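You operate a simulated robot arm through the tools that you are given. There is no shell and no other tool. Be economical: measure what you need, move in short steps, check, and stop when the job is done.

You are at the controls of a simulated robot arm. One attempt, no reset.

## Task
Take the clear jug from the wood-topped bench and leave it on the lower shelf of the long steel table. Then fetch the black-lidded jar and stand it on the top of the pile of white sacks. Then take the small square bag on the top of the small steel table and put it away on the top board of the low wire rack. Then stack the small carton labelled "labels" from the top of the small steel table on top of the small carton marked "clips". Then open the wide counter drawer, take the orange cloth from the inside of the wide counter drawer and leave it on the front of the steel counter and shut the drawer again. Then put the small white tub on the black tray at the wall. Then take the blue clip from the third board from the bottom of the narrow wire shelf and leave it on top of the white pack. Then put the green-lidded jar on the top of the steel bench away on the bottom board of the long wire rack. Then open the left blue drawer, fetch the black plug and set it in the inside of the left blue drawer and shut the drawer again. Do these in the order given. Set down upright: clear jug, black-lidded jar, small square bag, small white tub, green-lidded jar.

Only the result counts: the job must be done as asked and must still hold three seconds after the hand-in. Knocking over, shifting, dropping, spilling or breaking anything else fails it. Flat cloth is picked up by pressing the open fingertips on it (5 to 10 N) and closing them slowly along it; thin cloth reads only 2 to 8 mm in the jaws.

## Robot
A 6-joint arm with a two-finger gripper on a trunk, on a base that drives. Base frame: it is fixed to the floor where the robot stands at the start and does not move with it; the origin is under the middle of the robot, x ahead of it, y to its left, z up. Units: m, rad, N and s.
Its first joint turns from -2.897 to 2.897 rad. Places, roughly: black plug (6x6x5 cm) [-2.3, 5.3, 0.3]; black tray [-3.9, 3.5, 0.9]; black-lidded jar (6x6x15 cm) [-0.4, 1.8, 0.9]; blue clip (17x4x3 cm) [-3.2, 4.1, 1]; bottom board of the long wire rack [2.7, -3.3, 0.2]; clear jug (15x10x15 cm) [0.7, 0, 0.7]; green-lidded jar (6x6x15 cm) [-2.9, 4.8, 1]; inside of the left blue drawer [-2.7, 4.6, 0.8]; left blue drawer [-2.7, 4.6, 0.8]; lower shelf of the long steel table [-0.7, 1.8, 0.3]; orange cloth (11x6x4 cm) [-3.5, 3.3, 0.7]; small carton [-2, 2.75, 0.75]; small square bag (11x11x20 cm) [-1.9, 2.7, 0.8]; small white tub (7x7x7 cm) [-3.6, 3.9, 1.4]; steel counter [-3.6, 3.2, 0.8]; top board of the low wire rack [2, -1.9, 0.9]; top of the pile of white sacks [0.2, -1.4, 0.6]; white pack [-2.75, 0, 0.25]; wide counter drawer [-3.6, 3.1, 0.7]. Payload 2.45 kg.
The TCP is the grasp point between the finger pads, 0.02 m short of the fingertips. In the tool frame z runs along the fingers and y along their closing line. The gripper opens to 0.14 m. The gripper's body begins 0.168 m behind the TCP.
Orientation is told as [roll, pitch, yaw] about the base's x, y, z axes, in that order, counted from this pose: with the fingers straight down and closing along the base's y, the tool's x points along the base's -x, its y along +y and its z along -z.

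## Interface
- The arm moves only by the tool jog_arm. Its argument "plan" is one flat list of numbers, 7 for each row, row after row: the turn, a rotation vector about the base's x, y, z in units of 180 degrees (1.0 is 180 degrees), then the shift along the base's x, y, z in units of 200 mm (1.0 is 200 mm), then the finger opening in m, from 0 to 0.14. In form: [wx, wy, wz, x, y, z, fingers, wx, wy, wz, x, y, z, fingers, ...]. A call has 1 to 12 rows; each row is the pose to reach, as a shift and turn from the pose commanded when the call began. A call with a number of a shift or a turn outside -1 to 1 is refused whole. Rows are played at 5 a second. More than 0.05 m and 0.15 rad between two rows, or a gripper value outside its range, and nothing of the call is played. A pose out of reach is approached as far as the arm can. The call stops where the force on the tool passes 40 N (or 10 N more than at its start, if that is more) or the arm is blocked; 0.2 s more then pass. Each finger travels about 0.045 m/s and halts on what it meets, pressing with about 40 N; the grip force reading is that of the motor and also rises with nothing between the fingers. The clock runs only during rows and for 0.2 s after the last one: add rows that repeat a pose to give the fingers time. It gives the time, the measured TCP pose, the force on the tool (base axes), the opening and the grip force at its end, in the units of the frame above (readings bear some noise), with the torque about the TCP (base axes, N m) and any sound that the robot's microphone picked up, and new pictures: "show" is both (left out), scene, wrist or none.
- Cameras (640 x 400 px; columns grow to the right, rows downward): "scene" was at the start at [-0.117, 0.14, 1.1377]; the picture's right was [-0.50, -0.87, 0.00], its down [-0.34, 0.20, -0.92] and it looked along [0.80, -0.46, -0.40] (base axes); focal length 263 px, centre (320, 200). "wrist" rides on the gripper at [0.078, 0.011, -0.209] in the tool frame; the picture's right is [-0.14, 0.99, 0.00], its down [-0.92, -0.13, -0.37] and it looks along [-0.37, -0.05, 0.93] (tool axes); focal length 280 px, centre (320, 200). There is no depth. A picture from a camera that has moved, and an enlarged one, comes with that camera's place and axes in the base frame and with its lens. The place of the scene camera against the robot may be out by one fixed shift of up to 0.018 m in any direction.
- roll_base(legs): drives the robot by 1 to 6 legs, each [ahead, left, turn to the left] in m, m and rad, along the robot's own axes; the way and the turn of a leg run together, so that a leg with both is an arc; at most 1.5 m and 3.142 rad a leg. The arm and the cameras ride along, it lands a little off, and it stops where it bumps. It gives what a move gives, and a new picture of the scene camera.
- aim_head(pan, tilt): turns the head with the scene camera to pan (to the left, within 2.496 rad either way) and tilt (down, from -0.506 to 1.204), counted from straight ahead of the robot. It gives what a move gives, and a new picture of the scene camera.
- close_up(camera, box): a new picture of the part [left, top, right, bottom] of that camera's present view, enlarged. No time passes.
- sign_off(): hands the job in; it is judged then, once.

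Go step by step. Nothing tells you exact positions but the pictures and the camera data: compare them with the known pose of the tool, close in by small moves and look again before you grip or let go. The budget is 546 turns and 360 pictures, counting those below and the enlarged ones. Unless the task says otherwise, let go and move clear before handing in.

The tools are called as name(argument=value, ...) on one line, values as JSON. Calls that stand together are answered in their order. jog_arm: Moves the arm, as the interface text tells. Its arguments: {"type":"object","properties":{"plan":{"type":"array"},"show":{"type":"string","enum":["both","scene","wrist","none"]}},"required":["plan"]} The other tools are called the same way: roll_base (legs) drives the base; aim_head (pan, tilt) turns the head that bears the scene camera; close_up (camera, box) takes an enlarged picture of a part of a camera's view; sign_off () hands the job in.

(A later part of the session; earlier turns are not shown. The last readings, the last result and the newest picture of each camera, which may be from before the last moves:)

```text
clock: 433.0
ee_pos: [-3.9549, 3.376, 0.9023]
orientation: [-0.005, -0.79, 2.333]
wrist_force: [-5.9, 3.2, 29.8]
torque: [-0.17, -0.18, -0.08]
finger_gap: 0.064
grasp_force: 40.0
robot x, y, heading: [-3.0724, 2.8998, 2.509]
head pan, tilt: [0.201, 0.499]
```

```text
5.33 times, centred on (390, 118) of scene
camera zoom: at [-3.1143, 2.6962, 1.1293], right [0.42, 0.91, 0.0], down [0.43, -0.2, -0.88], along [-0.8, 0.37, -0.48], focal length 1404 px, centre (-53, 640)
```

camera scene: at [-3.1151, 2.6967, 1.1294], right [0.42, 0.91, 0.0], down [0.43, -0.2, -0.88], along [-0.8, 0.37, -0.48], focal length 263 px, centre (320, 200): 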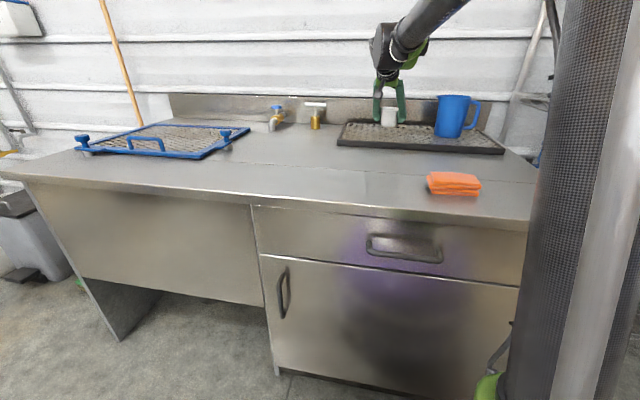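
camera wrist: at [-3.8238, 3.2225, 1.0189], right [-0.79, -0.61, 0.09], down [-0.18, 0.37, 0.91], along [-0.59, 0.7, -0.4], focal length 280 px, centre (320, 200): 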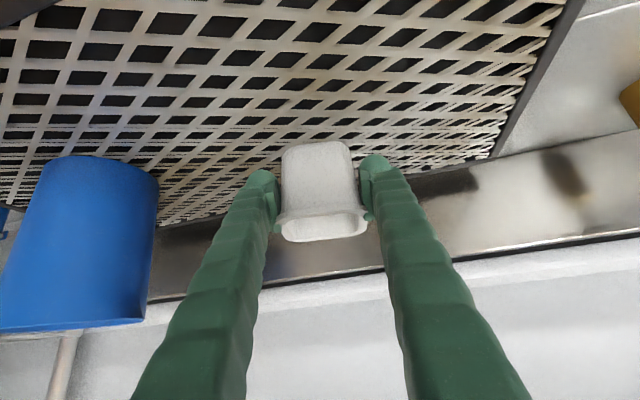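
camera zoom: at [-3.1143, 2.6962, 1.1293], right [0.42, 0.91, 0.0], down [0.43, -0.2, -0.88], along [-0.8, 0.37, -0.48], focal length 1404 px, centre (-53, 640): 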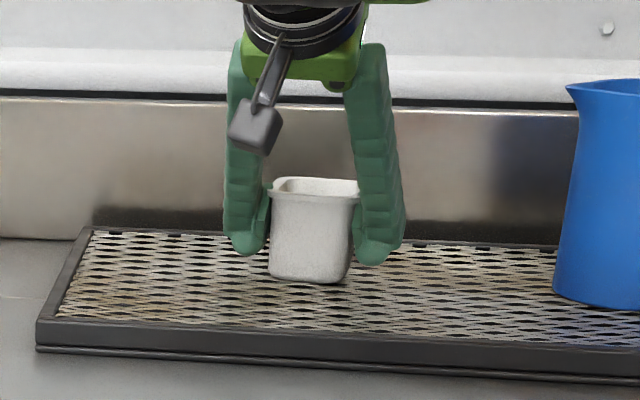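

In contact with the tray. I ease off, open and withdraw along the tool axis.

jog_arm(plan=[0, 0, 0, 0, 0, 0.013, 0.04, 0, 0, 0, 0, 0, 0.013, 0.06, 0, 0, 0, 0, 0, 0.013, 0.08, 0, 0, 0, 0, 0, 0.013, 0.095, 0, 0, 0, 0, 0, 0.013, 0.095, 0, 0, 0, 0.1, -0.1, 0.14, 0.095, 0, 0, 0, 0.2, -0.2, 0.28, 0.095, 0, 0, 0, 0.3, -0.3, 0.42, 0.095, 0, 0, 0, 0.4, -0.4, 0.58, 0.095, 0, 0, 0, 0.5, -0.5, 0.72, 0.095], show="none")

close_up(camera="scene", box=[310, 60, 510, 185])

```text
clock: 435.2
ee_pos: [-3.854, 3.2767, 1.0434]
orientation: [-0.002, -0.787, 2.332]
wrist_force: [-0.9, -0.1, 0.1]
torque: [0.0, -0.05, -0.02]
finger_gap: 0.0953
grasp_force: 0.1
robot x, y, heading: [-3.0743, 2.8997, 2.51]
head pan, tilt: [0.201, 0.499]
```

```text
3.20 times, centred on (410, 122) of scene
camera zoom: at [-3.1153, 2.6967, 1.1294], right [0.42, 0.91, 0.0], down [0.43, -0.2, -0.88], along [-0.8, 0.37, -0.48], focal length 842 px, centre (32, 448)
```

zoom: 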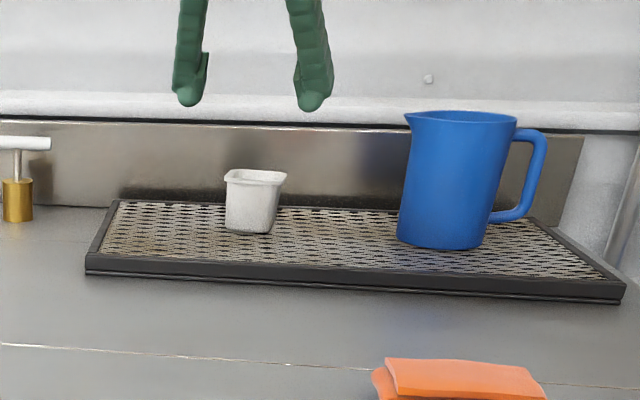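

The tub stands upright on the tray. Next the blue clip on the narrow shelf's third board; I retract and reposition in front of it.

jog_arm(plan=[0, 0, 0, 0.12, -0.1, 0.15, 0.095, 0, 0, 0, 0.24, -0.2, 0.3, 0.095, 0, 0, 0, 0.4, -0.3, 0.4, 0.095, 0, 0, 0, 0.56, -0.4, 0.5, 0.095, 0, 0, 0, 0.72, -0.5, 0.6, 0.095, 0, 0, 0, 0.88, -0.6, 0.6, 0.095, 0, 0, 0, 0.88, -0.6, 0.6, 0.095], show="none")

roll_base(legs=[[-0.35, 0, 0], [0, -0.85, 0]])

aim_head(pan=0.1, tilt=0.3)

```text
clock: 436.8
ee_pos: [-3.677, 3.1593, 1.1643]
orientation: [-0.004, -0.787, 2.332]
wrist_force: [0.3, -0.6, -0.7]
torque: [0.01, -0.05, -0.01]
finger_gap: 0.0951
grasp_force: 0.1
robot x, y, heading: [-3.0753, 2.9008, 2.51]
head pan, tilt: [0.201, 0.499]
```

```text
clock: 440.7
ee_pos: [-3.2851, 3.1519, 1.1646]
orientation: [-0.006, -0.787, 2.218]
wrist_force: [-0.1, 0.2, 0.7]
torque: [-0.02, 0.0, 0.0]
finger_gap: 0.0951
grasp_force: 0.0
robot x, y, heading: [-2.7103, 2.8268, 2.395]
head pan, tilt: [0.201, 0.499]
stopped in leg 2: the robot was blocked; the commanded pose is now the measured one
camera scene: at [-2.7789, 2.6272, 1.1293], right [0.52, 0.85, 0.0], down [0.41, -0.25, -0.88], along [-0.75, 0.46, -0.48], focal length 263 px, centre (320, 200)
```

scene: 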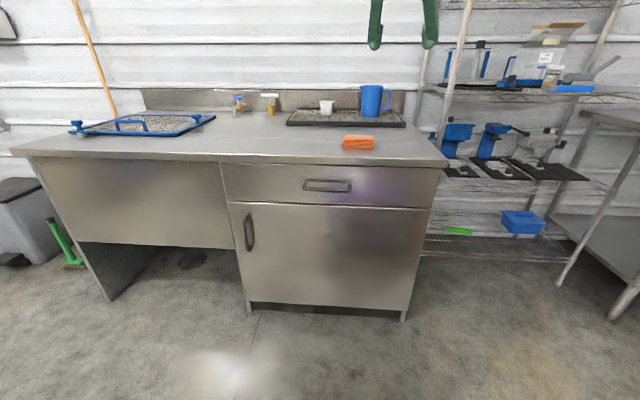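

```text
clock: 441.4
ee_pos: [-3.2847, 3.1516, 1.1654]
orientation: [-0.003, -0.788, 2.218]
wrist_force: [-0.7, 0.3, 0.0]
torque: [-0.04, -0.02, 0.01]
finger_gap: 0.0952
grasp_force: 0.0
robot x, y, heading: [-2.7128, 2.8265, 2.398]
head pan, tilt: [0.099, 0.3]
camera scene: at [-2.7757, 2.6362, 1.1477], right [0.6, 0.8, 0.0], down [0.24, -0.18, -0.96], along [-0.76, 0.58, -0.3], focal length 263 px, centre (320, 200)
```

scene: 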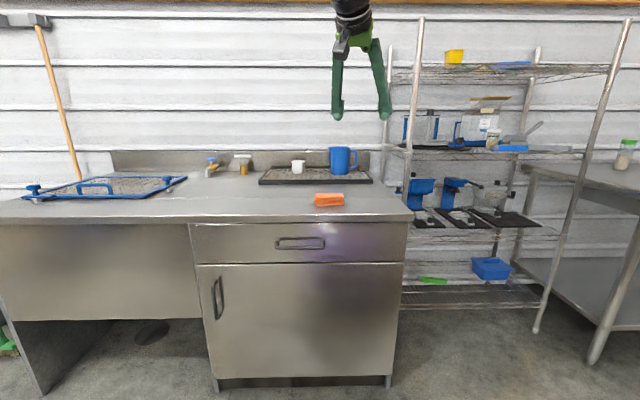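

The base was blocked. I look right at the small table and cartons to see what it met.

aim_head(pan=-2.0, tilt=0.6)

```text
clock: 443.4
ee_pos: [-3.2845, 3.1517, 1.1639]
orientation: [-0.003, -0.788, 2.219]
wrist_force: [0.5, -0.4, 0.6]
torque: [-0.02, 0.03, -0.02]
finger_gap: 0.0952
grasp_force: 0.0
robot x, y, heading: [-2.7142, 2.8256, 2.394]
head pan, tilt: [-2.0, 0.6]
camera scene: at [-2.6196, 2.6138, 1.1203], right [0.38, -0.92, 0.0], down [-0.52, -0.22, -0.83], along [0.76, 0.32, -0.56], focal length 263 px, centre (320, 200)
```

scene: 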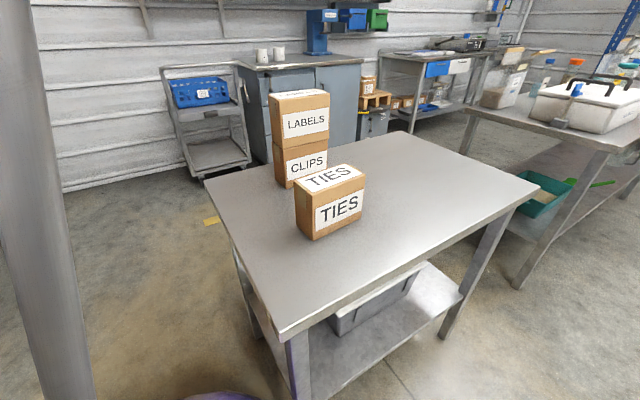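

The base met the small table's left corner, near [-2.46, 2.73]; table and cartons look undisturbed. I move away from it first and pass along the lane nearer the counter.

roll_base(legs=[[0.2185, 0.06, 0], [0, 0, 0.115], [0, -0.7, 0]])

aim_head(pan=-0.1, tilt=0.25)

```text
clock: 449.2
ee_pos: [-3.1094, 3.7573, 1.1639]
orientation: [-0.003, -0.788, 2.341]
wrist_force: [0.0, 0.1, 0.5]
torque: [-0.01, 0.02, 0.01]
finger_gap: 0.0954
grasp_force: 0.0
robot x, y, heading: [-2.5056, 3.5042, 2.514]
head pan, tilt: [-2.0, 0.6]
camera scene: at [-2.3828, 3.3044, 1.1203], right [0.49, -0.87, 0.0], down [-0.49, -0.28, -0.83], along [0.72, 0.41, -0.56], focal length 263 px, centre (320, 200)
```

scene: 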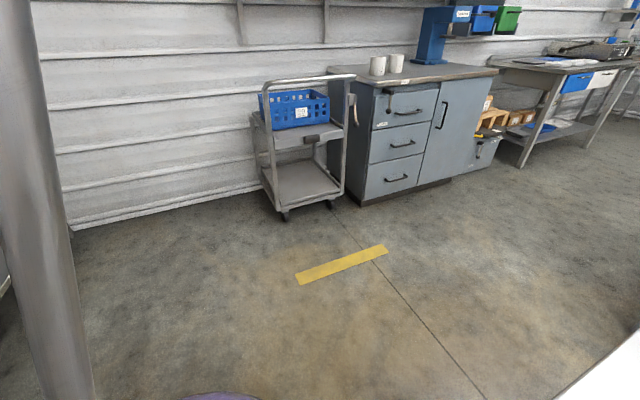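

```text
clock: 451.1
ee_pos: [-3.1093, 3.7578, 1.1652]
orientation: [-0.004, -0.788, 2.34]
wrist_force: [-0.1, 0.0, 0.2]
torque: [0.05, -0.03, -0.04]
finger_gap: 0.0953
grasp_force: 0.0
robot x, y, heading: [-2.5041, 3.5051, 2.514]
head pan, tilt: [-0.099, 0.25]
camera scene: at [-2.5296, 3.3229, 1.1525], right [0.66, 0.75, 0.0], down [0.18, -0.16, -0.97], along [-0.72, 0.64, -0.25], focal length 263 px, centre (320, 200)
```

scene: 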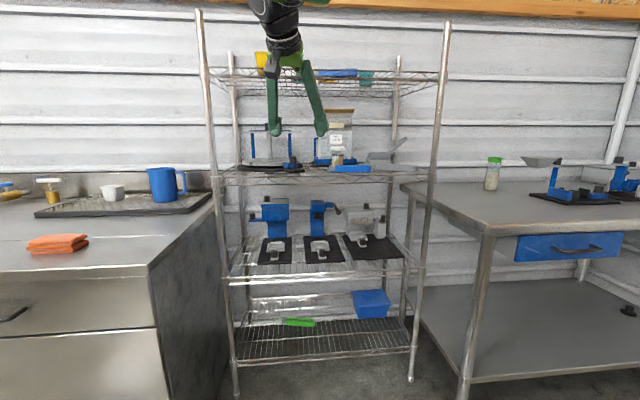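

close_up(camera="scene", box=[290, 125, 430, 200])

jog_arm(plan=[0, 0, 0, 0, 0, 0, 0.095], show="wrist")

```text
4.57 times, centred on (360, 162) of scene
camera zoom: at [-2.5296, 3.3229, 1.1525], right [0.66, 0.75, 0.0], down [0.18, -0.16, -0.97], along [-0.72, 0.64, -0.25], focal length 1203 px, centre (137, 371)
```

zoom: 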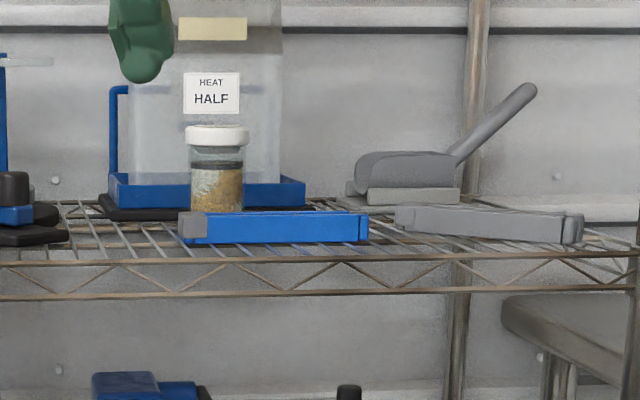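

```text
clock: 451.4
ee_pos: [-3.1092, 3.7579, 1.1645]
orientation: [-0.004, -0.787, 2.341]
wrist_force: [-0.6, -0.2, 0.1]
torque: [0.0, -0.02, -0.02]
finger_gap: 0.0951
grasp_force: 0.1
robot x, y, heading: [-2.5025, 3.5026, 2.517]
head pan, tilt: [-0.099, 0.25]
camera wrist: at [-2.975, 3.6033, 1.2566], right [-0.78, -0.62, 0.09], down [-0.18, 0.37, 0.91], along [-0.6, 0.7, -0.4], focal length 280 px, centre (320, 200)
```

wrist: 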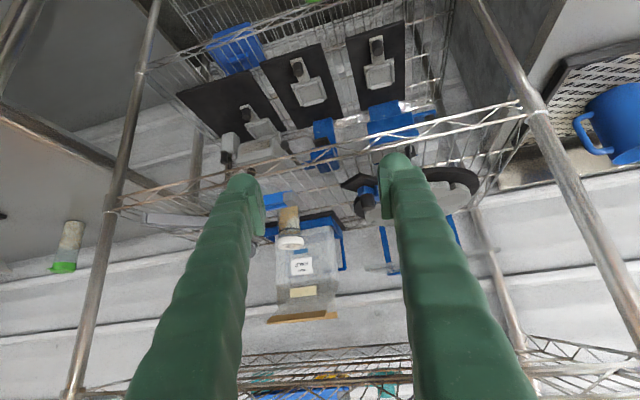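

The clip lies along the board's front edge with a jar close behind. I'll reach it from the left, the tool nearly level, so the fingers straddle it front and back. First I shift left.

roll_base(legs=[[0.1, 0.6, 0]])

jog_arm(plan=[0, 0, -0.04, 0.1, 0.04, 0.05, 0.07, 0, 0, -0.08, 0.2, 0.08, 0.1, 0.07, 0, 0, -0.12, 0.3, 0.12, 0.1, 0.07, 0, 0, -0.16, 0.4, 0.16, 0.1, 0.07, 0, 0, -0.2, 0.5, 0.2, 0.1, 0.07, 0, 0, -0.24, 0.6, 0.25, 0.1, 0.07, 0, 0, -0.28, 0.7, 0.3, 0.1, 0.07, 0, 0, -0.32, 0.75, 0.35, 0.1, 0.07, 0, 0, -0.335, 0.75, 0.4, 0.1, 0.07, 0, 0, -0.335, 0.75, 0.4, 0.1, 0.07])

```text
clock: 454.9
ee_pos: [-3.5424, 3.3387, 1.1638]
orientation: [-0.002, -0.787, 2.325]
wrist_force: [0.5, -0.9, -0.1]
torque: [-0.01, -0.01, 0.01]
finger_gap: 0.095
grasp_force: 0.0
robot x, y, heading: [-2.9385, 3.0737, 2.506]
head pan, tilt: [-0.099, 0.25]
camera scene: at [-2.9681, 2.897, 1.1525], right [0.67, 0.74, 0.0], down [0.18, -0.17, -0.97], along [-0.72, 0.65, -0.25], focal length 263 px, centre (320, 200)
```

scene: 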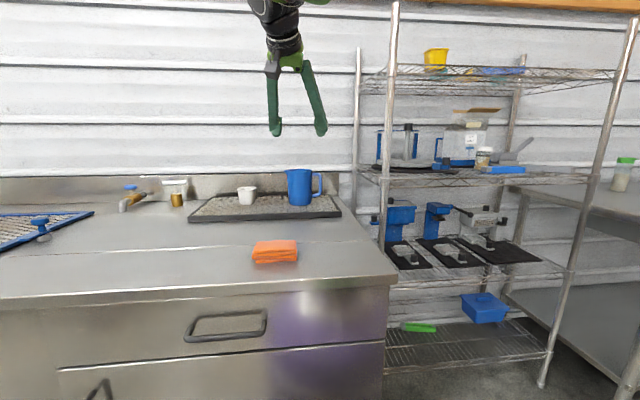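

```text
clock: 457.1
ee_pos: [-3.3926, 3.4177, 1.185]
orientation: [-0.004, -0.787, 1.272]
wrist_force: [0.4, -1.3, -0.2]
torque: [0.01, -0.03, 0.02]
finger_gap: 0.0702
grasp_force: 0.0
robot x, y, heading: [-2.9394, 3.0786, 2.501]
head pan, tilt: [-0.099, 0.25]
camera scene: at [-2.9681, 2.897, 1.1525], right [0.67, 0.74, 0.0], down [0.18, -0.17, -0.97], along [-0.72, 0.65, -0.25], focal length 263 px, centre (320, 200)
camera wrist: at [-3.4617, 3.2274, 1.2764], right [-0.92, 0.38, 0.09], down [0.23, 0.33, 0.91], along [0.32, 0.86, -0.4], focal length 280 px, centre (320, 200)
```

scene: 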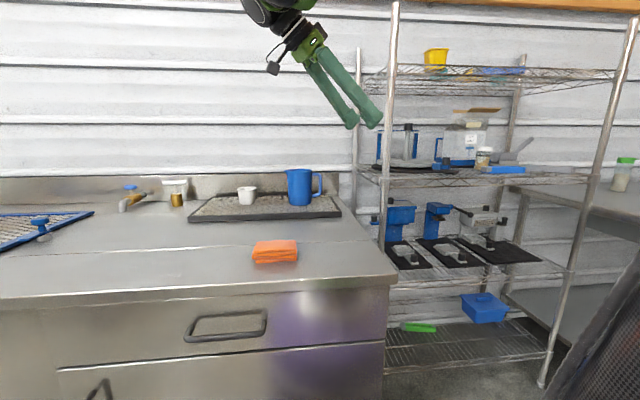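
wrist: 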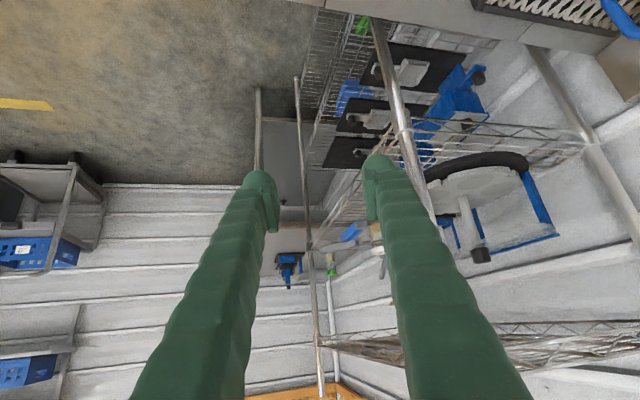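

jog_arm(plan=[0.04, -0.012, 0, 0.1, 0.21, -0.05, 0.07, 0.0791, -0.0244, 0, 0.2, 0.42, -0.1, 0.07, 0.0791, -0.0244, 0, 0.3, 0.63, -0.15, 0.07, 0.0791, -0.0244, 0, 0.4, 0.84, -0.2, 0.07, 0.0791, -0.0244, 0, 0.45, 0.95, -0.2, 0.07, 0.0791, -0.0244, 0, 0.45, 0.95, -0.2, 0.07], show="none")

jog_arm(plan=[0, 0, 0, 0.08, 0.2, 0, 0.07, 0, 0, 0, 0.16, 0.4, 0, 0.07, 0, 0, 0, 0.24, 0.6, 0, 0.07, 0, 0, 0, 0.32, 0.72, 0, 0.07, 0, 0, 0, 0.32, 0.72, 0, 0.07])

```text
clock: 458.5
ee_pos: [-3.3018, 3.6068, 1.1451]
orientation: [-0.008, -1.049, 1.276]
wrist_force: [0.7, -0.3, -0.2]
torque: [0.05, 0.0, 0.01]
finger_gap: 0.0695
grasp_force: 0.1
robot x, y, heading: [-2.9448, 3.0788, 2.502]
head pan, tilt: [-0.099, 0.25]
```

```text
clock: 459.7
ee_pos: [-3.2375, 3.7513, 1.145]
orientation: [-0.008, -1.048, 1.279]
wrist_force: [-0.1, 0.1, 0.5]
torque: [0.0, 0.01, -0.04]
finger_gap: 0.0698
grasp_force: 0.0
robot x, y, heading: [-2.9393, 3.0763, 2.503]
head pan, tilt: [-0.099, 0.25]
camera scene: at [-2.9681, 2.8971, 1.1525], right [0.67, 0.74, 0.0], down [0.18, -0.17, -0.97], along [-0.72, 0.65, -0.25], focal length 263 px, centre (320, 200)
camera wrist: at [-3.3125, 3.544, 1.1814], right [-0.93, 0.36, 0.12], down [0.16, 0.1, 0.98], along [0.34, 0.93, -0.15], focal length 280 px, centre (320, 200)
```

scene: 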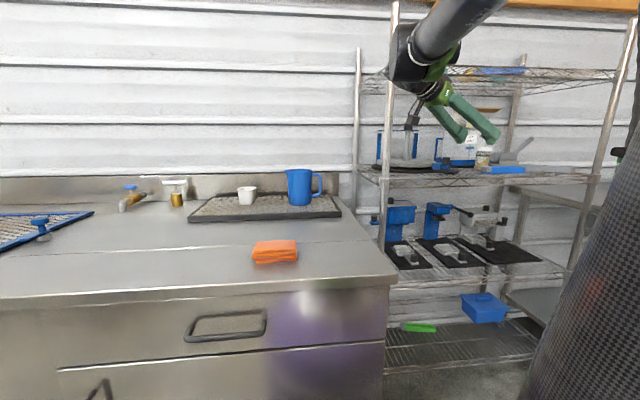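
wrist: 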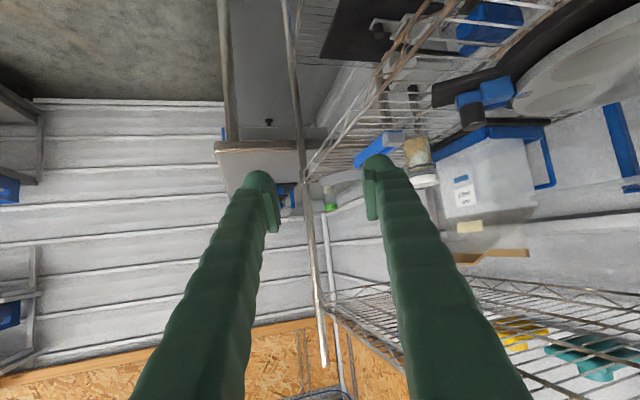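

jog_arm(plan=[0, 0, 0, -0.02, 0.2, -0.05, 0.07, 0, 0, 0, -0.04, 0.4, -0.1, 0.07, 0, 0, 0, -0.06, 0.6, -0.15, 0.07, 0, 0, 0, -0.09, 0.8, -0.2, 0.07, 0, 0, 0, -0.105, 0.95, -0.22, 0.07, 0, 0, 0, -0.105, 0.95, -0.22, 0.07], show="wrist")

close_up(camera="scene", box=[400, 90, 560, 190])

```text
clock: 461.1
ee_pos: [-3.2593, 3.9421, 1.0996]
orientation: [-0.006, -1.047, 1.277]
wrist_force: [0.4, 0.3, -0.4]
torque: [0.0, 0.02, -0.01]
finger_gap: 0.0701
grasp_force: 0.1
robot x, y, heading: [-2.9413, 3.0764, 2.501]
head pan, tilt: [-0.099, 0.25]
camera wrist: at [-3.3346, 3.7357, 1.1374], right [-0.93, 0.36, 0.12], down [0.16, 0.1, 0.98], along [0.34, 0.93, -0.15], focal length 280 px, centre (320, 200)
```

wrist: 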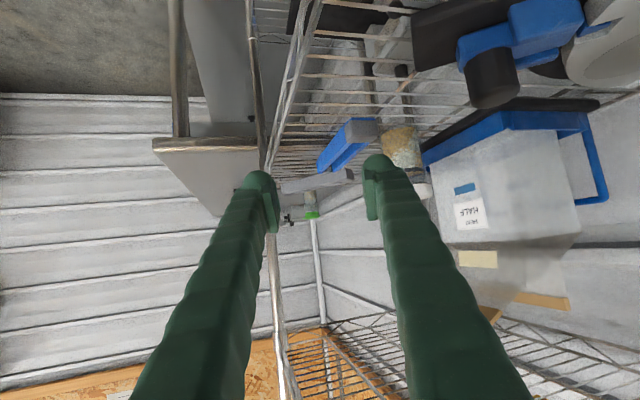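

```text
4.00 times, centred on (480, 140) of scene
camera zoom: at [-2.9681, 2.8971, 1.1525], right [0.67, 0.74, 0.0], down [0.18, -0.17, -0.97], along [-0.72, 0.65, -0.25], focal length 1053 px, centre (-320, 440)
```

zoom: 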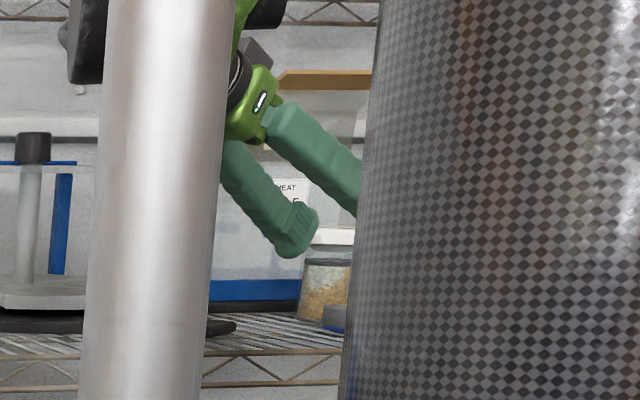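

jog_arm(plan=[0, 0, 0, -0.09, 0.13, -0.04, 0.06, 0, 0, 0, -0.09, 0.13, -0.04, 0.06, 0, 0, 0, -0.045, 0.29, -0.14, 0.06, 0, 0, 0, -0.02, 0.38, -0.19, 0.06, 0, 0, 0, -0.02, 0.38, -0.19, 0.06], show="wrist")

```text
clock: 462.3
ee_pos: [-3.266, 4.0183, 1.0641]
orientation: [-0.006, -1.048, 1.277]
wrist_force: [-0.3, -0.3, -0.4]
torque: [0.0, -0.01, 0.0]
finger_gap: 0.0601
grasp_force: 0.1
robot x, y, heading: [-2.9393, 3.0783, 2.5]
head pan, tilt: [-0.099, 0.25]
camera wrist: at [-3.3401, 3.8117, 1.1], right [-0.93, 0.36, 0.12], down [0.16, 0.1, 0.98], along [0.34, 0.93, -0.15], focal length 280 px, centre (320, 200)
```

wrist: 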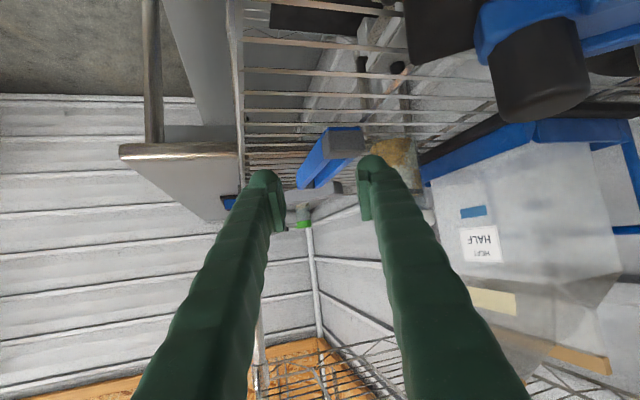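

jog_arm(plan=[0, 0, 0, -0.06, -0.035, 0.08, 0.056, 0, 0, -0.027, -0.12, -0.07, 0.08, 0.056, 0, 0, -0.054, -0.12, -0.07, 0.08, 0.056, 0, 0, -0.054, -0.12, -0.07, 0.08, 0.056], show="wrist")

```text
clock: 463.3
ee_pos: [-3.2873, 4.0039, 1.0781]
orientation: [-0.006, -1.046, 1.107]
wrist_force: [0.3, 0.8, 0.1]
torque: [-0.02, -0.02, 0.01]
finger_gap: 0.0555
grasp_force: 0.1
robot x, y, heading: [-2.9389, 3.0782, 2.504]
head pan, tilt: [-0.099, 0.25]
camera wrist: at [-3.3966, 3.8125, 1.1153], right [-0.85, 0.51, 0.12], down [0.18, 0.07, 0.98], along [0.49, 0.86, -0.15], focal length 280 px, centre (320, 200)
```

wrist: 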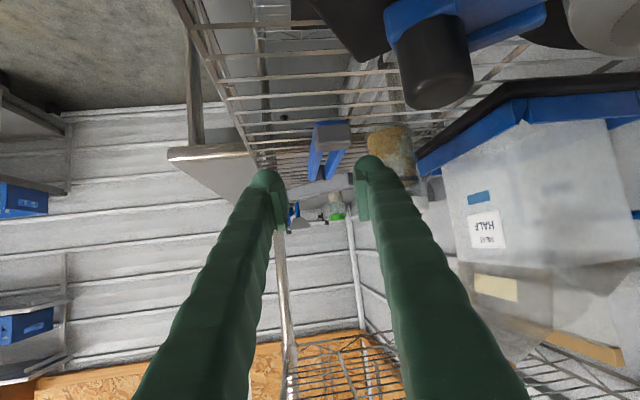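

jog_arm(plan=[0, 0, 0, -0.035, 0.018, 0, 0.058, 0, 0, 0, 0.03, 0.145, -0.08, 0.058, 0, 0, 0, 0.095, 0.275, -0.165, 0.058, 0, 0, 0, 0.095, 0.275, -0.165, 0.058], show="wrist")

```text
clock: 464.3
ee_pos: [-3.2692, 4.0594, 1.0454]
orientation: [-0.005, -1.047, 1.108]
wrist_force: [0.1, 0.2, 0.6]
torque: [0.0, -0.01, 0.0]
finger_gap: 0.0582
grasp_force: 0.1
robot x, y, heading: [-2.9435, 3.0774, 2.502]
head pan, tilt: [-0.099, 0.25]
camera wrist: at [-3.3774, 3.8677, 1.0819], right [-0.85, 0.51, 0.12], down [0.17, 0.07, 0.98], along [0.49, 0.86, -0.15], focal length 280 px, centre (320, 200)
```

wrist: 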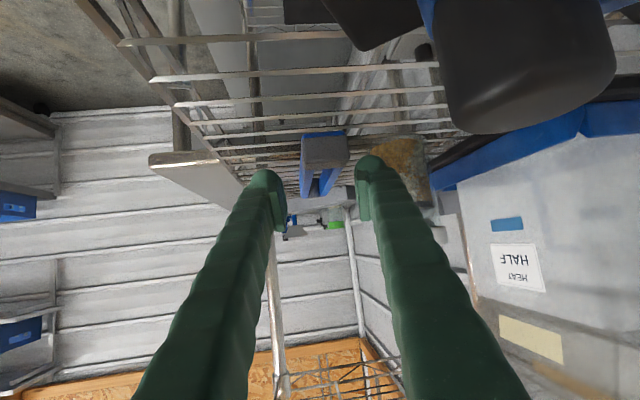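

jog_arm(plan=[0, 0, 0, 0.05, 0.1, -0.05, 0.058, 0, 0, 0, 0.1, 0.2, -0.1, 0.058, 0, 0, 0, 0.145, 0.29, -0.135, 0.058, 0, 0, 0, 0.145, 0.29, -0.135, 0.058], show="wrist")

```text
clock: 465.2
ee_pos: [-3.2443, 4.115, 1.0235]
orientation: [-0.007, -1.052, 1.114]
wrist_force: [-0.4, -11.0, 25.3]
torque: [-0.04, 0.3, 0.08]
finger_gap: 0.0545
grasp_force: 0.0
robot x, y, heading: [-2.939, 3.078, 2.504]
head pan, tilt: [-0.099, 0.25]
stopped in row 4: the force on the tool passed its limit at 59 N (the readings are from after the stop); the commanded pose is now the measured one
camera wrist: at [-3.3505, 3.9217, 1.0598], right [-0.86, 0.5, 0.12], down [0.17, 0.07, 0.98], along [0.49, 0.86, -0.14], focal length 280 px, centre (320, 200)
```

wrist: 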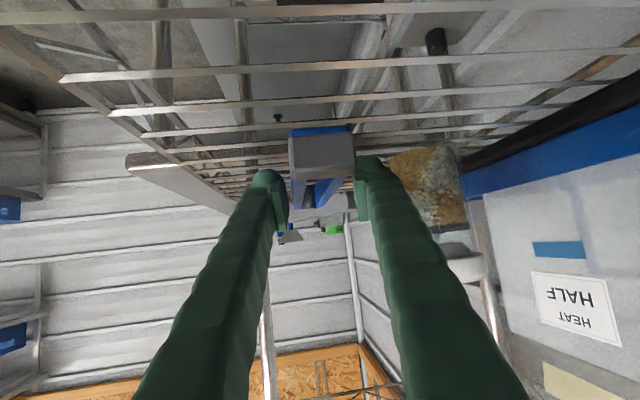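

The fingers straddle the clip and just touch the board. I rise 4 mm and close.

jog_arm(plan=[0, 0, 0, 0, 0, 0.02, 0.058, 0, 0, 0, 0, 0, 0.02, 0.045, 0, 0, 0, 0, 0, 0.02, 0.03, 0, 0, 0, 0, 0, 0.02, 0.02, 0, 0, 0, 0, 0, 0.02, 0.02, 0, 0, 0, 0, 0, 0.02, 0.02], show="wrist")

```text
clock: 466.6
ee_pos: [-3.2425, 4.1146, 1.0247]
orientation: [-0.006, -1.05, 1.115]
wrist_force: [0.6, 0.3, -0.2]
torque: [-0.01, 0.0, 0.05]
finger_gap: 0.0319
grasp_force: 40.3
robot x, y, heading: [-2.9401, 3.0792, 2.5]
head pan, tilt: [-0.099, 0.25]
camera wrist: at [-3.3501, 3.9235, 1.0615], right [-0.86, 0.5, 0.12], down [0.17, 0.07, 0.98], along [0.49, 0.86, -0.15], focal length 280 px, centre (320, 200)
```

wrist: 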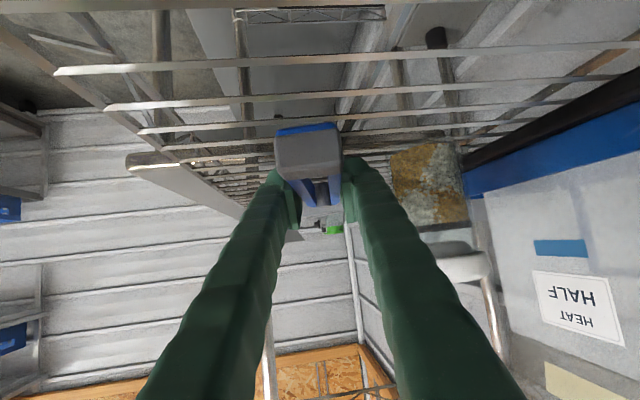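

Clip gripped at 0.032. I lift it and bring it out toward me.

jog_arm(plan=[0, 0, 0, 0, 0, 0.08, 0.02, 0, 0, 0, 0, 0, 0.18, 0.02, 0, 0, 0, 0, 0, 0.28, 0.02, 0, 0, 0, 0.15, -0.11, 0.3, 0.02, 0, 0, 0, 0.3, -0.22, 0.3, 0.02, 0, 0, 0, 0.46, -0.34, 0.3, 0.02, 0, 0, 0, 0.62, -0.46, 0.3, 0.02, 0, 0, 0, 0.78, -0.58, 0.3, 0.02, 0, 0, 0, 0.94, -0.7, 0.3, 0.02, 0, 0, 0, 0.94, -0.7, 0.3, 0.02])

```text
clock: 468.8
ee_pos: [-3.0542, 3.9749, 1.0818]
orientation: [-0.008, -1.05, 1.114]
wrist_force: [-0.1, -0.2, 0.3]
torque: [0.0, 0.01, 0.03]
finger_gap: 0.032
grasp_force: 40.0
robot x, y, heading: [-2.9405, 3.0768, 2.499]
head pan, tilt: [-0.099, 0.25]
camera scene: at [-2.9678, 2.8965, 1.1525], right [0.67, 0.74, 0.0], down [0.18, -0.17, -0.97], along [-0.72, 0.65, -0.25], focal length 263 px, centre (320, 200)
camera wrist: at [-3.1611, 3.7834, 1.1197], right [-0.86, 0.5, 0.12], down [0.17, 0.07, 0.98], along [0.49, 0.86, -0.15], focal length 280 px, centre (320, 200)
```

scene: 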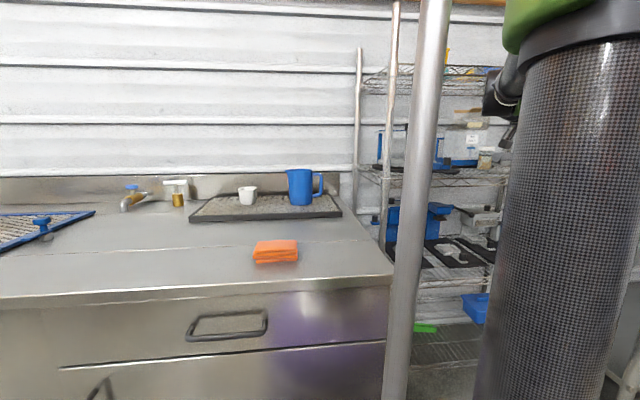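
wrist: 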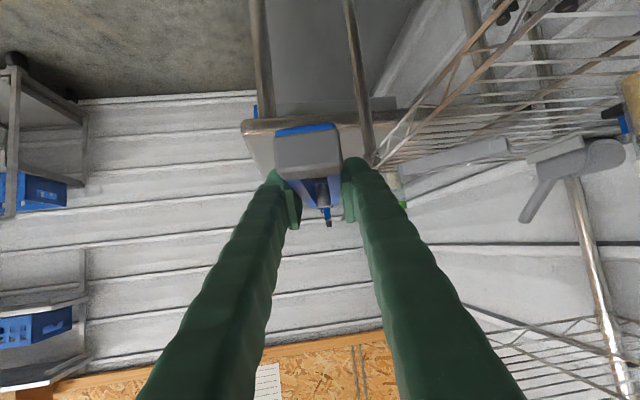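

The clip is in hand. The white pack lies on the lower shelf of the table behind the hood bench, near its west end. I raise the clip, move off and look at the way round.

jog_arm(plan=[0, 0, 0.04, 0, -0.1, 0.2, 0.02, 0, 0, 0.08, 0, -0.2, 0.4, 0.02, 0, 0, 0.12, 0, -0.3, 0.6, 0.02, 0, 0, 0.16, 0, -0.4, 0.7, 0.02, 0, 0, 0.2, 0, -0.5, 0.7, 0.02, 0, 0, 0.24, 0, -0.6, 0.7, 0.02, 0, 0, 0.28, 0, -0.65, 0.7, 0.02, 0, 0, 0.28, 0, -0.65, 0.7, 0.02], show="none")

roll_base(legs=[[-0.1, 0.55, 0], [0, 0, 1.1]])

aim_head(pan=0.2, tilt=0.3)

```text
clock: 470.6
ee_pos: [-3.0551, 3.845, 1.2237]
orientation: [-0.005, -1.051, 1.992]
wrist_force: [-0.3, -0.5, -0.6]
torque: [0.02, -0.02, -0.02]
finger_gap: 0.0319
grasp_force: 39.9
robot x, y, heading: [-2.9407, 3.0771, 2.504]
head pan, tilt: [-0.099, 0.25]
```

```text
clock: 476.6
ee_pos: [-3.9267, 2.817, 1.2243]
orientation: [-0.007, -1.048, 3.097]
wrist_force: [0.1, 0.0, -0.6]
torque: [-0.03, -0.01, 0.0]
finger_gap: 0.0319
grasp_force: 39.8
robot x, y, heading: [-3.1896, 2.573, -2.674]
head pan, tilt: [-0.099, 0.25]
camera scene: at [-3.0339, 2.4797, 1.1525], right [-0.36, 0.93, 0.0], down [0.23, 0.09, -0.97], along [-0.9, -0.35, -0.25], focal length 263 px, centre (320, 200)
```

scene: 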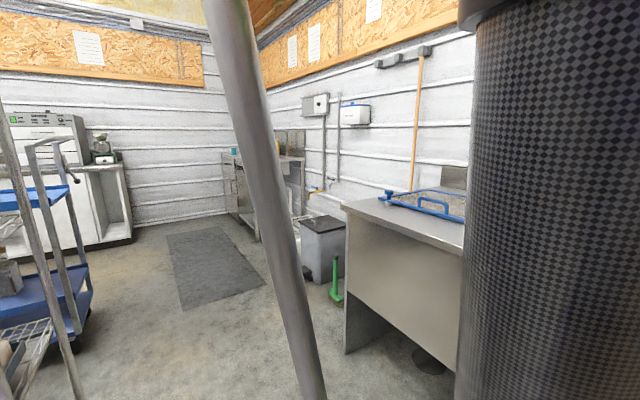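

```text
clock: 477.4
ee_pos: [-3.9271, 2.8155, 1.2236]
orientation: [-0.006, -1.048, 3.095]
wrist_force: [-0.8, -0.2, -1.0]
torque: [0.0, 0.01, -0.03]
finger_gap: 0.0319
grasp_force: 40.2
robot x, y, heading: [-3.1857, 2.576, -2.673]
head pan, tilt: [0.201, 0.3]
camera scene: at [-3.0201, 2.4555, 1.1478], right [-0.62, 0.79, 0.0], down [0.23, 0.18, -0.96], along [-0.75, -0.59, -0.3], focal length 263 px, centre (320, 200)
```

scene: 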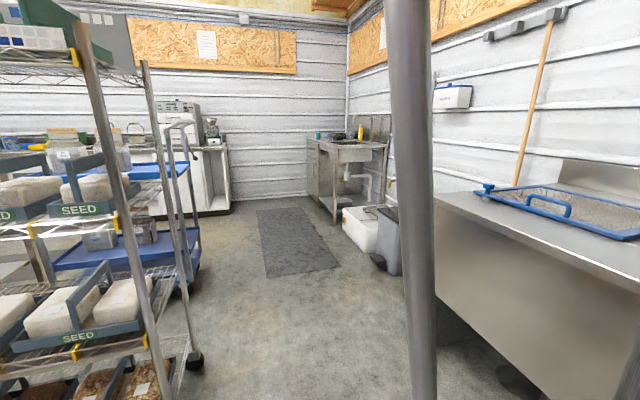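

roll_base(legs=[[0, 0, 1.17], [1.087, -0.929, 0]])

aim_head(pan=0.3, tilt=0.4)

```text
clock: 487.5
ee_pos: [-4.5571, 0.8328, 1.2251]
orientation: [-0.007, -1.05, -2.02]
wrist_force: [0.4, 0.6, -0.3]
torque: [0.01, 0.0, 0.0]
finger_gap: 0.032
grasp_force: 39.5
robot x, y, heading: [-4.0403, 1.4185, -1.509]
head pan, tilt: [0.201, 0.3]
camera scene: at [-3.8621, 1.5376, 1.1478], right [-0.97, -0.26, 0.0], down [-0.08, 0.29, -0.96], along [0.25, -0.92, -0.3], focal length 263 px, centre (320, 200)
```

scene: 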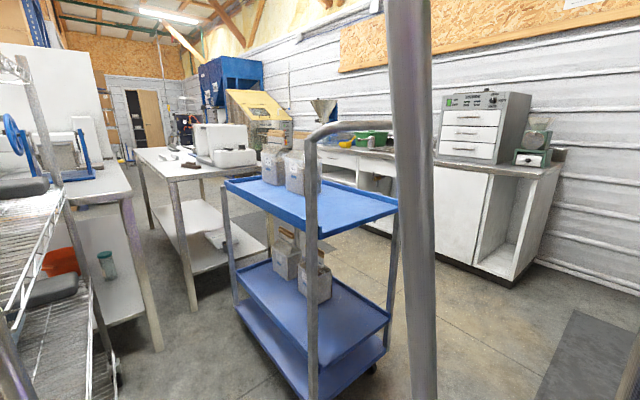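

```text
clock: 488.2
ee_pos: [-4.5572, 0.8348, 1.2243]
orientation: [-0.008, -1.05, -2.023]
wrist_force: [0.4, -0.9, -0.6]
torque: [-0.01, 0.02, 0.0]
finger_gap: 0.0319
grasp_force: 40.3
robot x, y, heading: [-4.0468, 1.4162, -1.506]
head pan, tilt: [0.3, 0.4]
camera scene: at [-3.8576, 1.5392, 1.1428], right [-0.95, -0.31, 0.0], down [-0.11, 0.33, -0.94], along [0.29, -0.89, -0.35], focal length 263 px, centre (320, 200)
```

scene: 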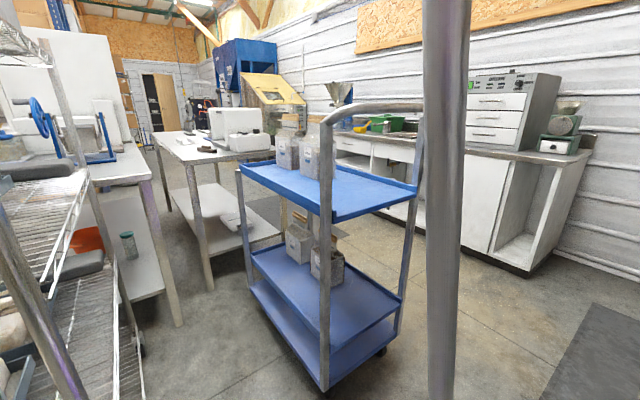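

The white pack is visible on the lower shelf behind a blue cart. I thread round the cart into the aisle south of that table, turning the arm to lead along it.

roll_base(legs=[[0.506, -0.233, 0], [0, 0, 1.0], [0.107, -0.4, 0], [0, 0, 0.65]])

aim_head(pan=-0.6, tilt=0.4)

```text
clock: 497.8
ee_pos: [-3.7187, 0.0309, 1.2248]
orientation: [-0.007, -1.05, -0.37]
wrist_force: [0.1, 0.7, -1.2]
torque: [-0.02, -0.03, -0.04]
finger_gap: 0.032
grasp_force: 40.0
robot x, y, heading: [-4.3391, 0.4967, 0.142]
head pan, tilt: [0.3, 0.4]
camera scene: at [-4.4752, 0.6902, 1.1409], right [0.38, -0.93, 0.0], down [-0.34, -0.14, -0.93], along [0.86, 0.35, -0.37], focal length 263 px, centre (320, 200)
```

scene: 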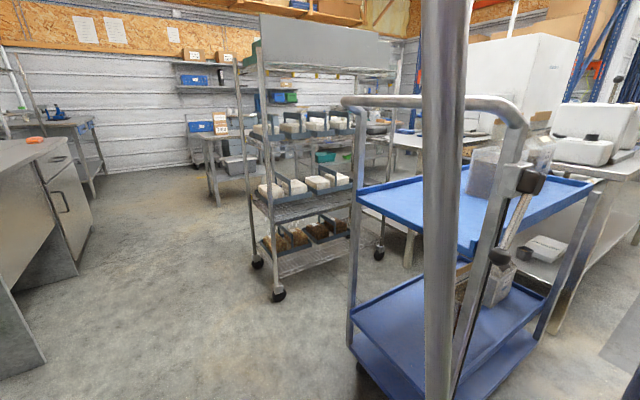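

```text
clock: 499.0
ee_pos: [-3.7194, 0.0299, 1.2251]
orientation: [-0.006, -1.048, -0.37]
wrist_force: [0.4, 0.0, -0.9]
torque: [-0.03, 0.01, -0.01]
finger_gap: 0.032
grasp_force: 40.3
robot x, y, heading: [-4.3404, 0.4962, 0.144]
head pan, tilt: [-0.6, 0.4]
camera scene: at [-4.478, 0.6141, 1.1385], right [-0.44, -0.9, 0.0], down [-0.35, 0.17, -0.92], along [0.83, -0.41, -0.39], focal length 263 px, centre (320, 200)
```

scene: 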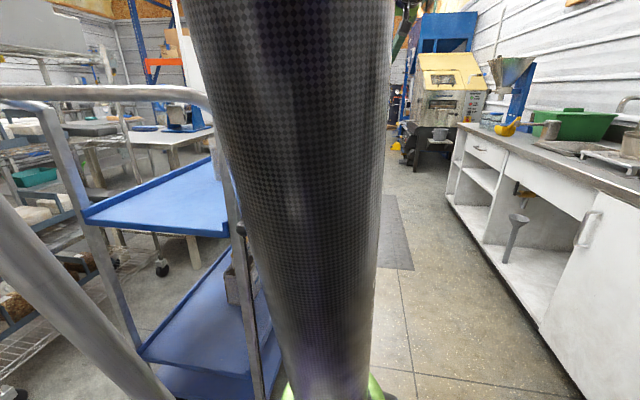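

roll_base(legs=[[0.018, -0.477, 0], [0.851, -0.919, 0]])

aim_head(pan=0.75, tilt=0.6)

```text
clock: 507.7
ee_pos: [-2.6627, -1.2221, 1.224]
orientation: [-0.007, -1.049, -0.361]
wrist_force: [-0.4, -0.6, 0.1]
torque: [0.02, 0.0, 0.02]
finger_gap: 0.0318
grasp_force: 40.0
robot x, y, heading: [-3.2899, -0.7635, 0.152]
head pan, tilt: [-0.6, 0.4]
camera scene: at [-3.4282, -0.6471, 1.1385], right [-0.43, -0.9, 0.0], down [-0.35, 0.17, -0.92], along [0.83, -0.4, -0.39], focal length 263 px, centre (320, 200)
```

scene: 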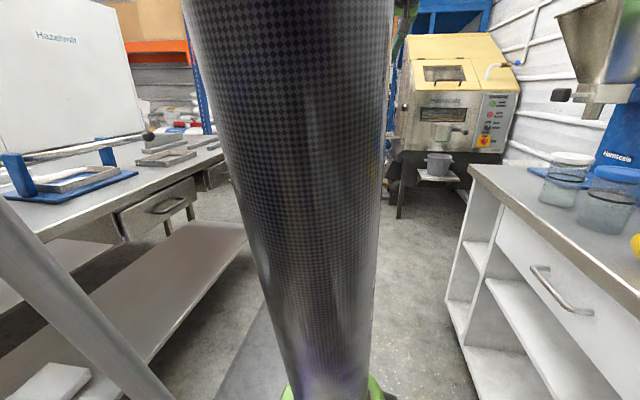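

```text
clock: 509.2
ee_pos: [-2.6622, -1.223, 1.2252]
orientation: [-0.005, -1.047, -0.361]
wrist_force: [0.1, -0.4, 0.0]
torque: [-0.02, 0.0, -0.01]
finger_gap: 0.0316
grasp_force: 40.1
robot x, y, heading: [-3.292, -0.7623, 0.155]
head pan, tilt: [0.75, 0.6]
camera scene: at [-3.4283, -0.5723, 1.1268], right [0.38, -0.92, 0.0], down [-0.46, -0.19, -0.86], along [0.8, 0.33, -0.5], focal length 263 px, centre (320, 200)
```

scene: 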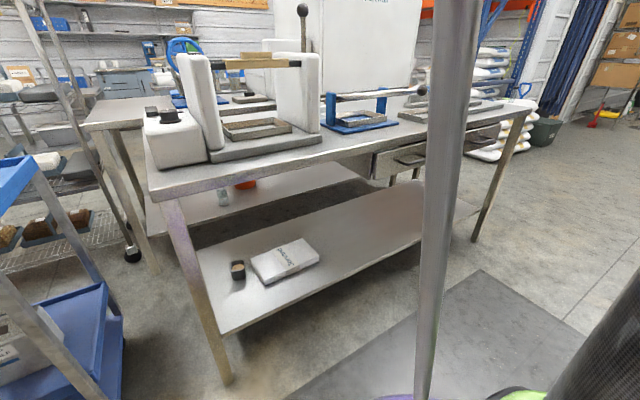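

The white pack's top is near [-2.645, -0.08, 0.28], with a small black pot beside it toward the leg. I lower the clip in the aisle first, then swing it in under the table top.

jog_arm(plan=[0, 0, 0, 0, 0, -0.24, 0.02, 0, 0, 0, 0, 0, -0.48, 0.02, 0, 0, 0, 0, 0, -0.72, 0.02, 0, 0, 0, 0, 0, -0.96, 0.02], show="none")

jog_arm(plan=[0, 0, 0, 0, 0, -0.24, 0.02, 0, 0, 0, 0, 0, -0.48, 0.02, 0, 0, 0, 0, 0, -0.72, 0.02, 0, 0, 0, 0, 0, -0.96, 0.02], show="none")

jog_arm(plan=[0, 0, 0, 0, 0, -0.24, 0.02, 0, 0, 0, 0, 0, -0.48, 0.02, 0, 0, 0, 0, 0, -0.72, 0.02, 0, 0, 0, 0, 0, -0.96, 0.02], show="none")

jog_arm(plan=[0, 0, 0, 0.03, -0.02, -0.24, 0.02, 0, 0, 0, 0.06, -0.04, -0.48, 0.02, 0, 0, 0, 0.1, -0.07, -0.72, 0.02, 0, 0, 0, 0.15, -0.1, -0.9, 0.02, 0, 0, 0, 0.15, -0.1, -0.9, 0.02], show="both")

```text
clock: 510.2
ee_pos: [-2.6645, -1.2187, 1.0309]
orientation: [-0.006, -1.048, -0.357]
wrist_force: [0.4, 0.9, 0.2]
torque: [-0.01, 0.02, 0.04]
finger_gap: 0.0322
grasp_force: 39.0
robot x, y, heading: [-3.2865, -0.7606, 0.154]
head pan, tilt: [0.75, 0.6]
```

```text
clock: 511.2
ee_pos: [-2.6618, -1.2218, 0.8397]
orientation: [-0.005, -1.048, -0.36]
wrist_force: [0.1, 0.4, -0.4]
torque: [-0.01, 0.0, 0.0]
finger_gap: 0.0319
grasp_force: 39.8
robot x, y, heading: [-3.2911, -0.7605, 0.151]
head pan, tilt: [0.75, 0.6]
```

```text
clock: 512.2
ee_pos: [-2.6634, -1.2209, 0.647]
orientation: [-0.004, -1.049, -0.361]
wrist_force: [-0.1, 1.2, 0.0]
torque: [-0.02, -0.03, 0.0]
finger_gap: 0.0316
grasp_force: 39.8
robot x, y, heading: [-3.29, -0.763, 0.154]
head pan, tilt: [0.75, 0.6]
```

```text
clock: 513.4
ee_pos: [-2.6023, -1.2723, 0.5215]
orientation: [-0.006, -1.048, -0.362]
wrist_force: [-0.4, 0.6, -1.1]
torque: [0.0, -0.02, 0.0]
finger_gap: 0.0318
grasp_force: 39.9
out of reach, approached as far as the arm can: row 2, 3, 4, 5
robot x, y, heading: [-3.2894, -0.7602, 0.154]
head pan, tilt: [0.75, 0.6]
camera scene: at [-3.4569, -0.5377, 1.1203], right [0.79, -0.62, 0.0], down [-0.35, -0.44, -0.83], along [0.51, 0.65, -0.56], focal length 263 px, centre (320, 200)
camera wrist: at [-2.802, -1.1827, 0.5577], right [0.42, 0.9, 0.12], down [0.09, -0.17, 0.98], along [0.9, -0.4, -0.15], focal length 280 px, centre (320, 200)
```

scene: 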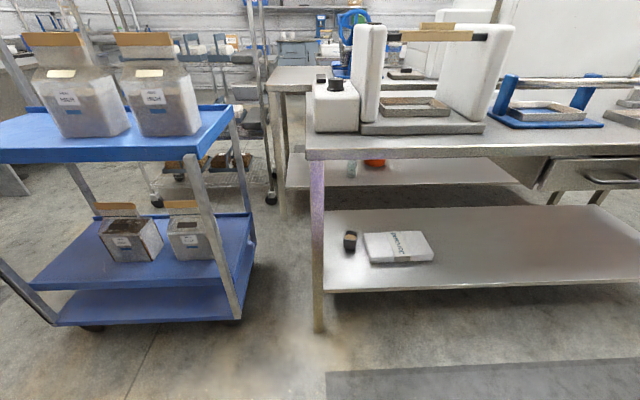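
wrist: 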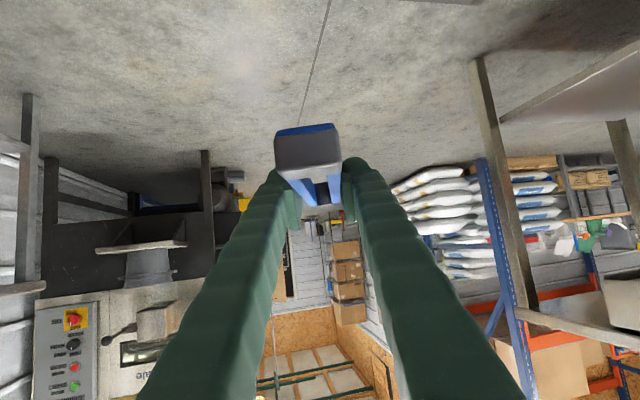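

The lower reach needs a longer radius, so I shift the base 0.39 m west and then swing the arm in.

roll_base(legs=[[-0.276, 0.276, 0], [0, 0, 1.078]])

aim_head(pan=0.0, tilt=0.6)

jog_arm(plan=[0, 0, 0, 0, 0, 0, 0.02], show="wrist")

```text
clock: 518.5
ee_pos: [-2.8272, -0.1734, 0.5207]
orientation: [-0.005, -1.046, 0.714]
wrist_force: [-0.4, -0.4, -0.2]
torque: [0.02, 0.02, 0.02]
finger_gap: 0.0319
grasp_force: 40.8
robot x, y, heading: [-3.6038, -0.5366, 1.228]
head pan, tilt: [0.75, 0.6]
camera scene: at [-3.8748, -0.564, 1.1203], right [0.92, 0.4, 0.0], down [0.22, -0.52, -0.83], along [-0.33, 0.76, -0.56], focal length 263 px, centre (320, 200)
```

scene: 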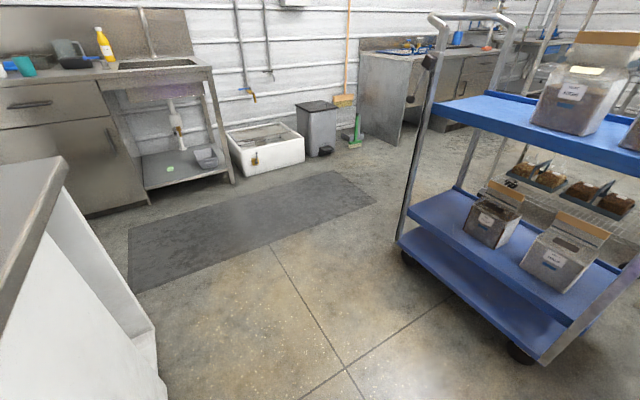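

```text
clock: 519.6
ee_pos: [-2.8269, -0.1743, 0.5202]
orientation: [-0.006, -1.045, 0.714]
wrist_force: [-0.7, 0.0, 0.2]
torque: [0.01, -0.01, 0.02]
finger_gap: 0.0321
grasp_force: 40.4
robot x, y, heading: [-3.6039, -0.5342, 1.226]
head pan, tilt: [0.0, 0.6]
camera scene: at [-3.8101, -0.5619, 1.1203], right [0.94, -0.34, 0.0], down [-0.19, -0.53, -0.82], along [0.28, 0.78, -0.57], focal length 263 px, centre (320, 200)
```

scene: 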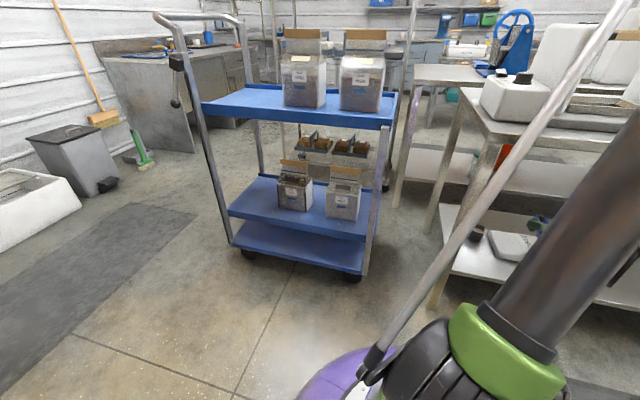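

```text
clock: 520.0
ee_pos: [-2.8277, -0.1742, 0.5216]
orientation: [-0.006, -1.047, 0.713]
wrist_force: [-0.4, -0.5, 0.0]
torque: [-0.01, 0.0, 0.02]
finger_gap: 0.0322
grasp_force: 40.1
robot x, y, heading: [-3.604, -0.5381, 1.227]
head pan, tilt: [0.0, 0.6]
camera wrist: at [-3.0004, -0.3084, 0.5579], right [-0.59, 0.8, 0.12], down [0.19, 0.0, 0.98], along [0.78, 0.6, -0.15], focal length 280 px, centre (320, 200)
```

wrist: 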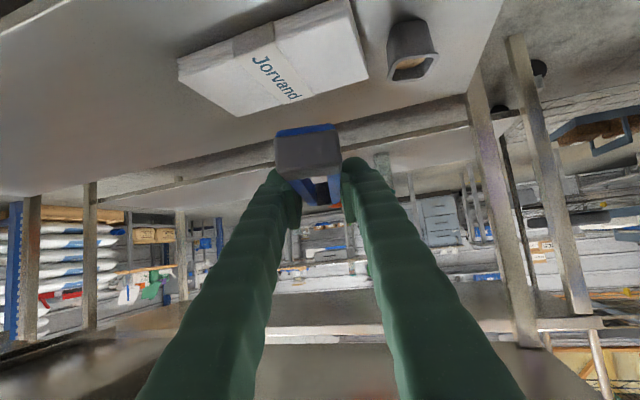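

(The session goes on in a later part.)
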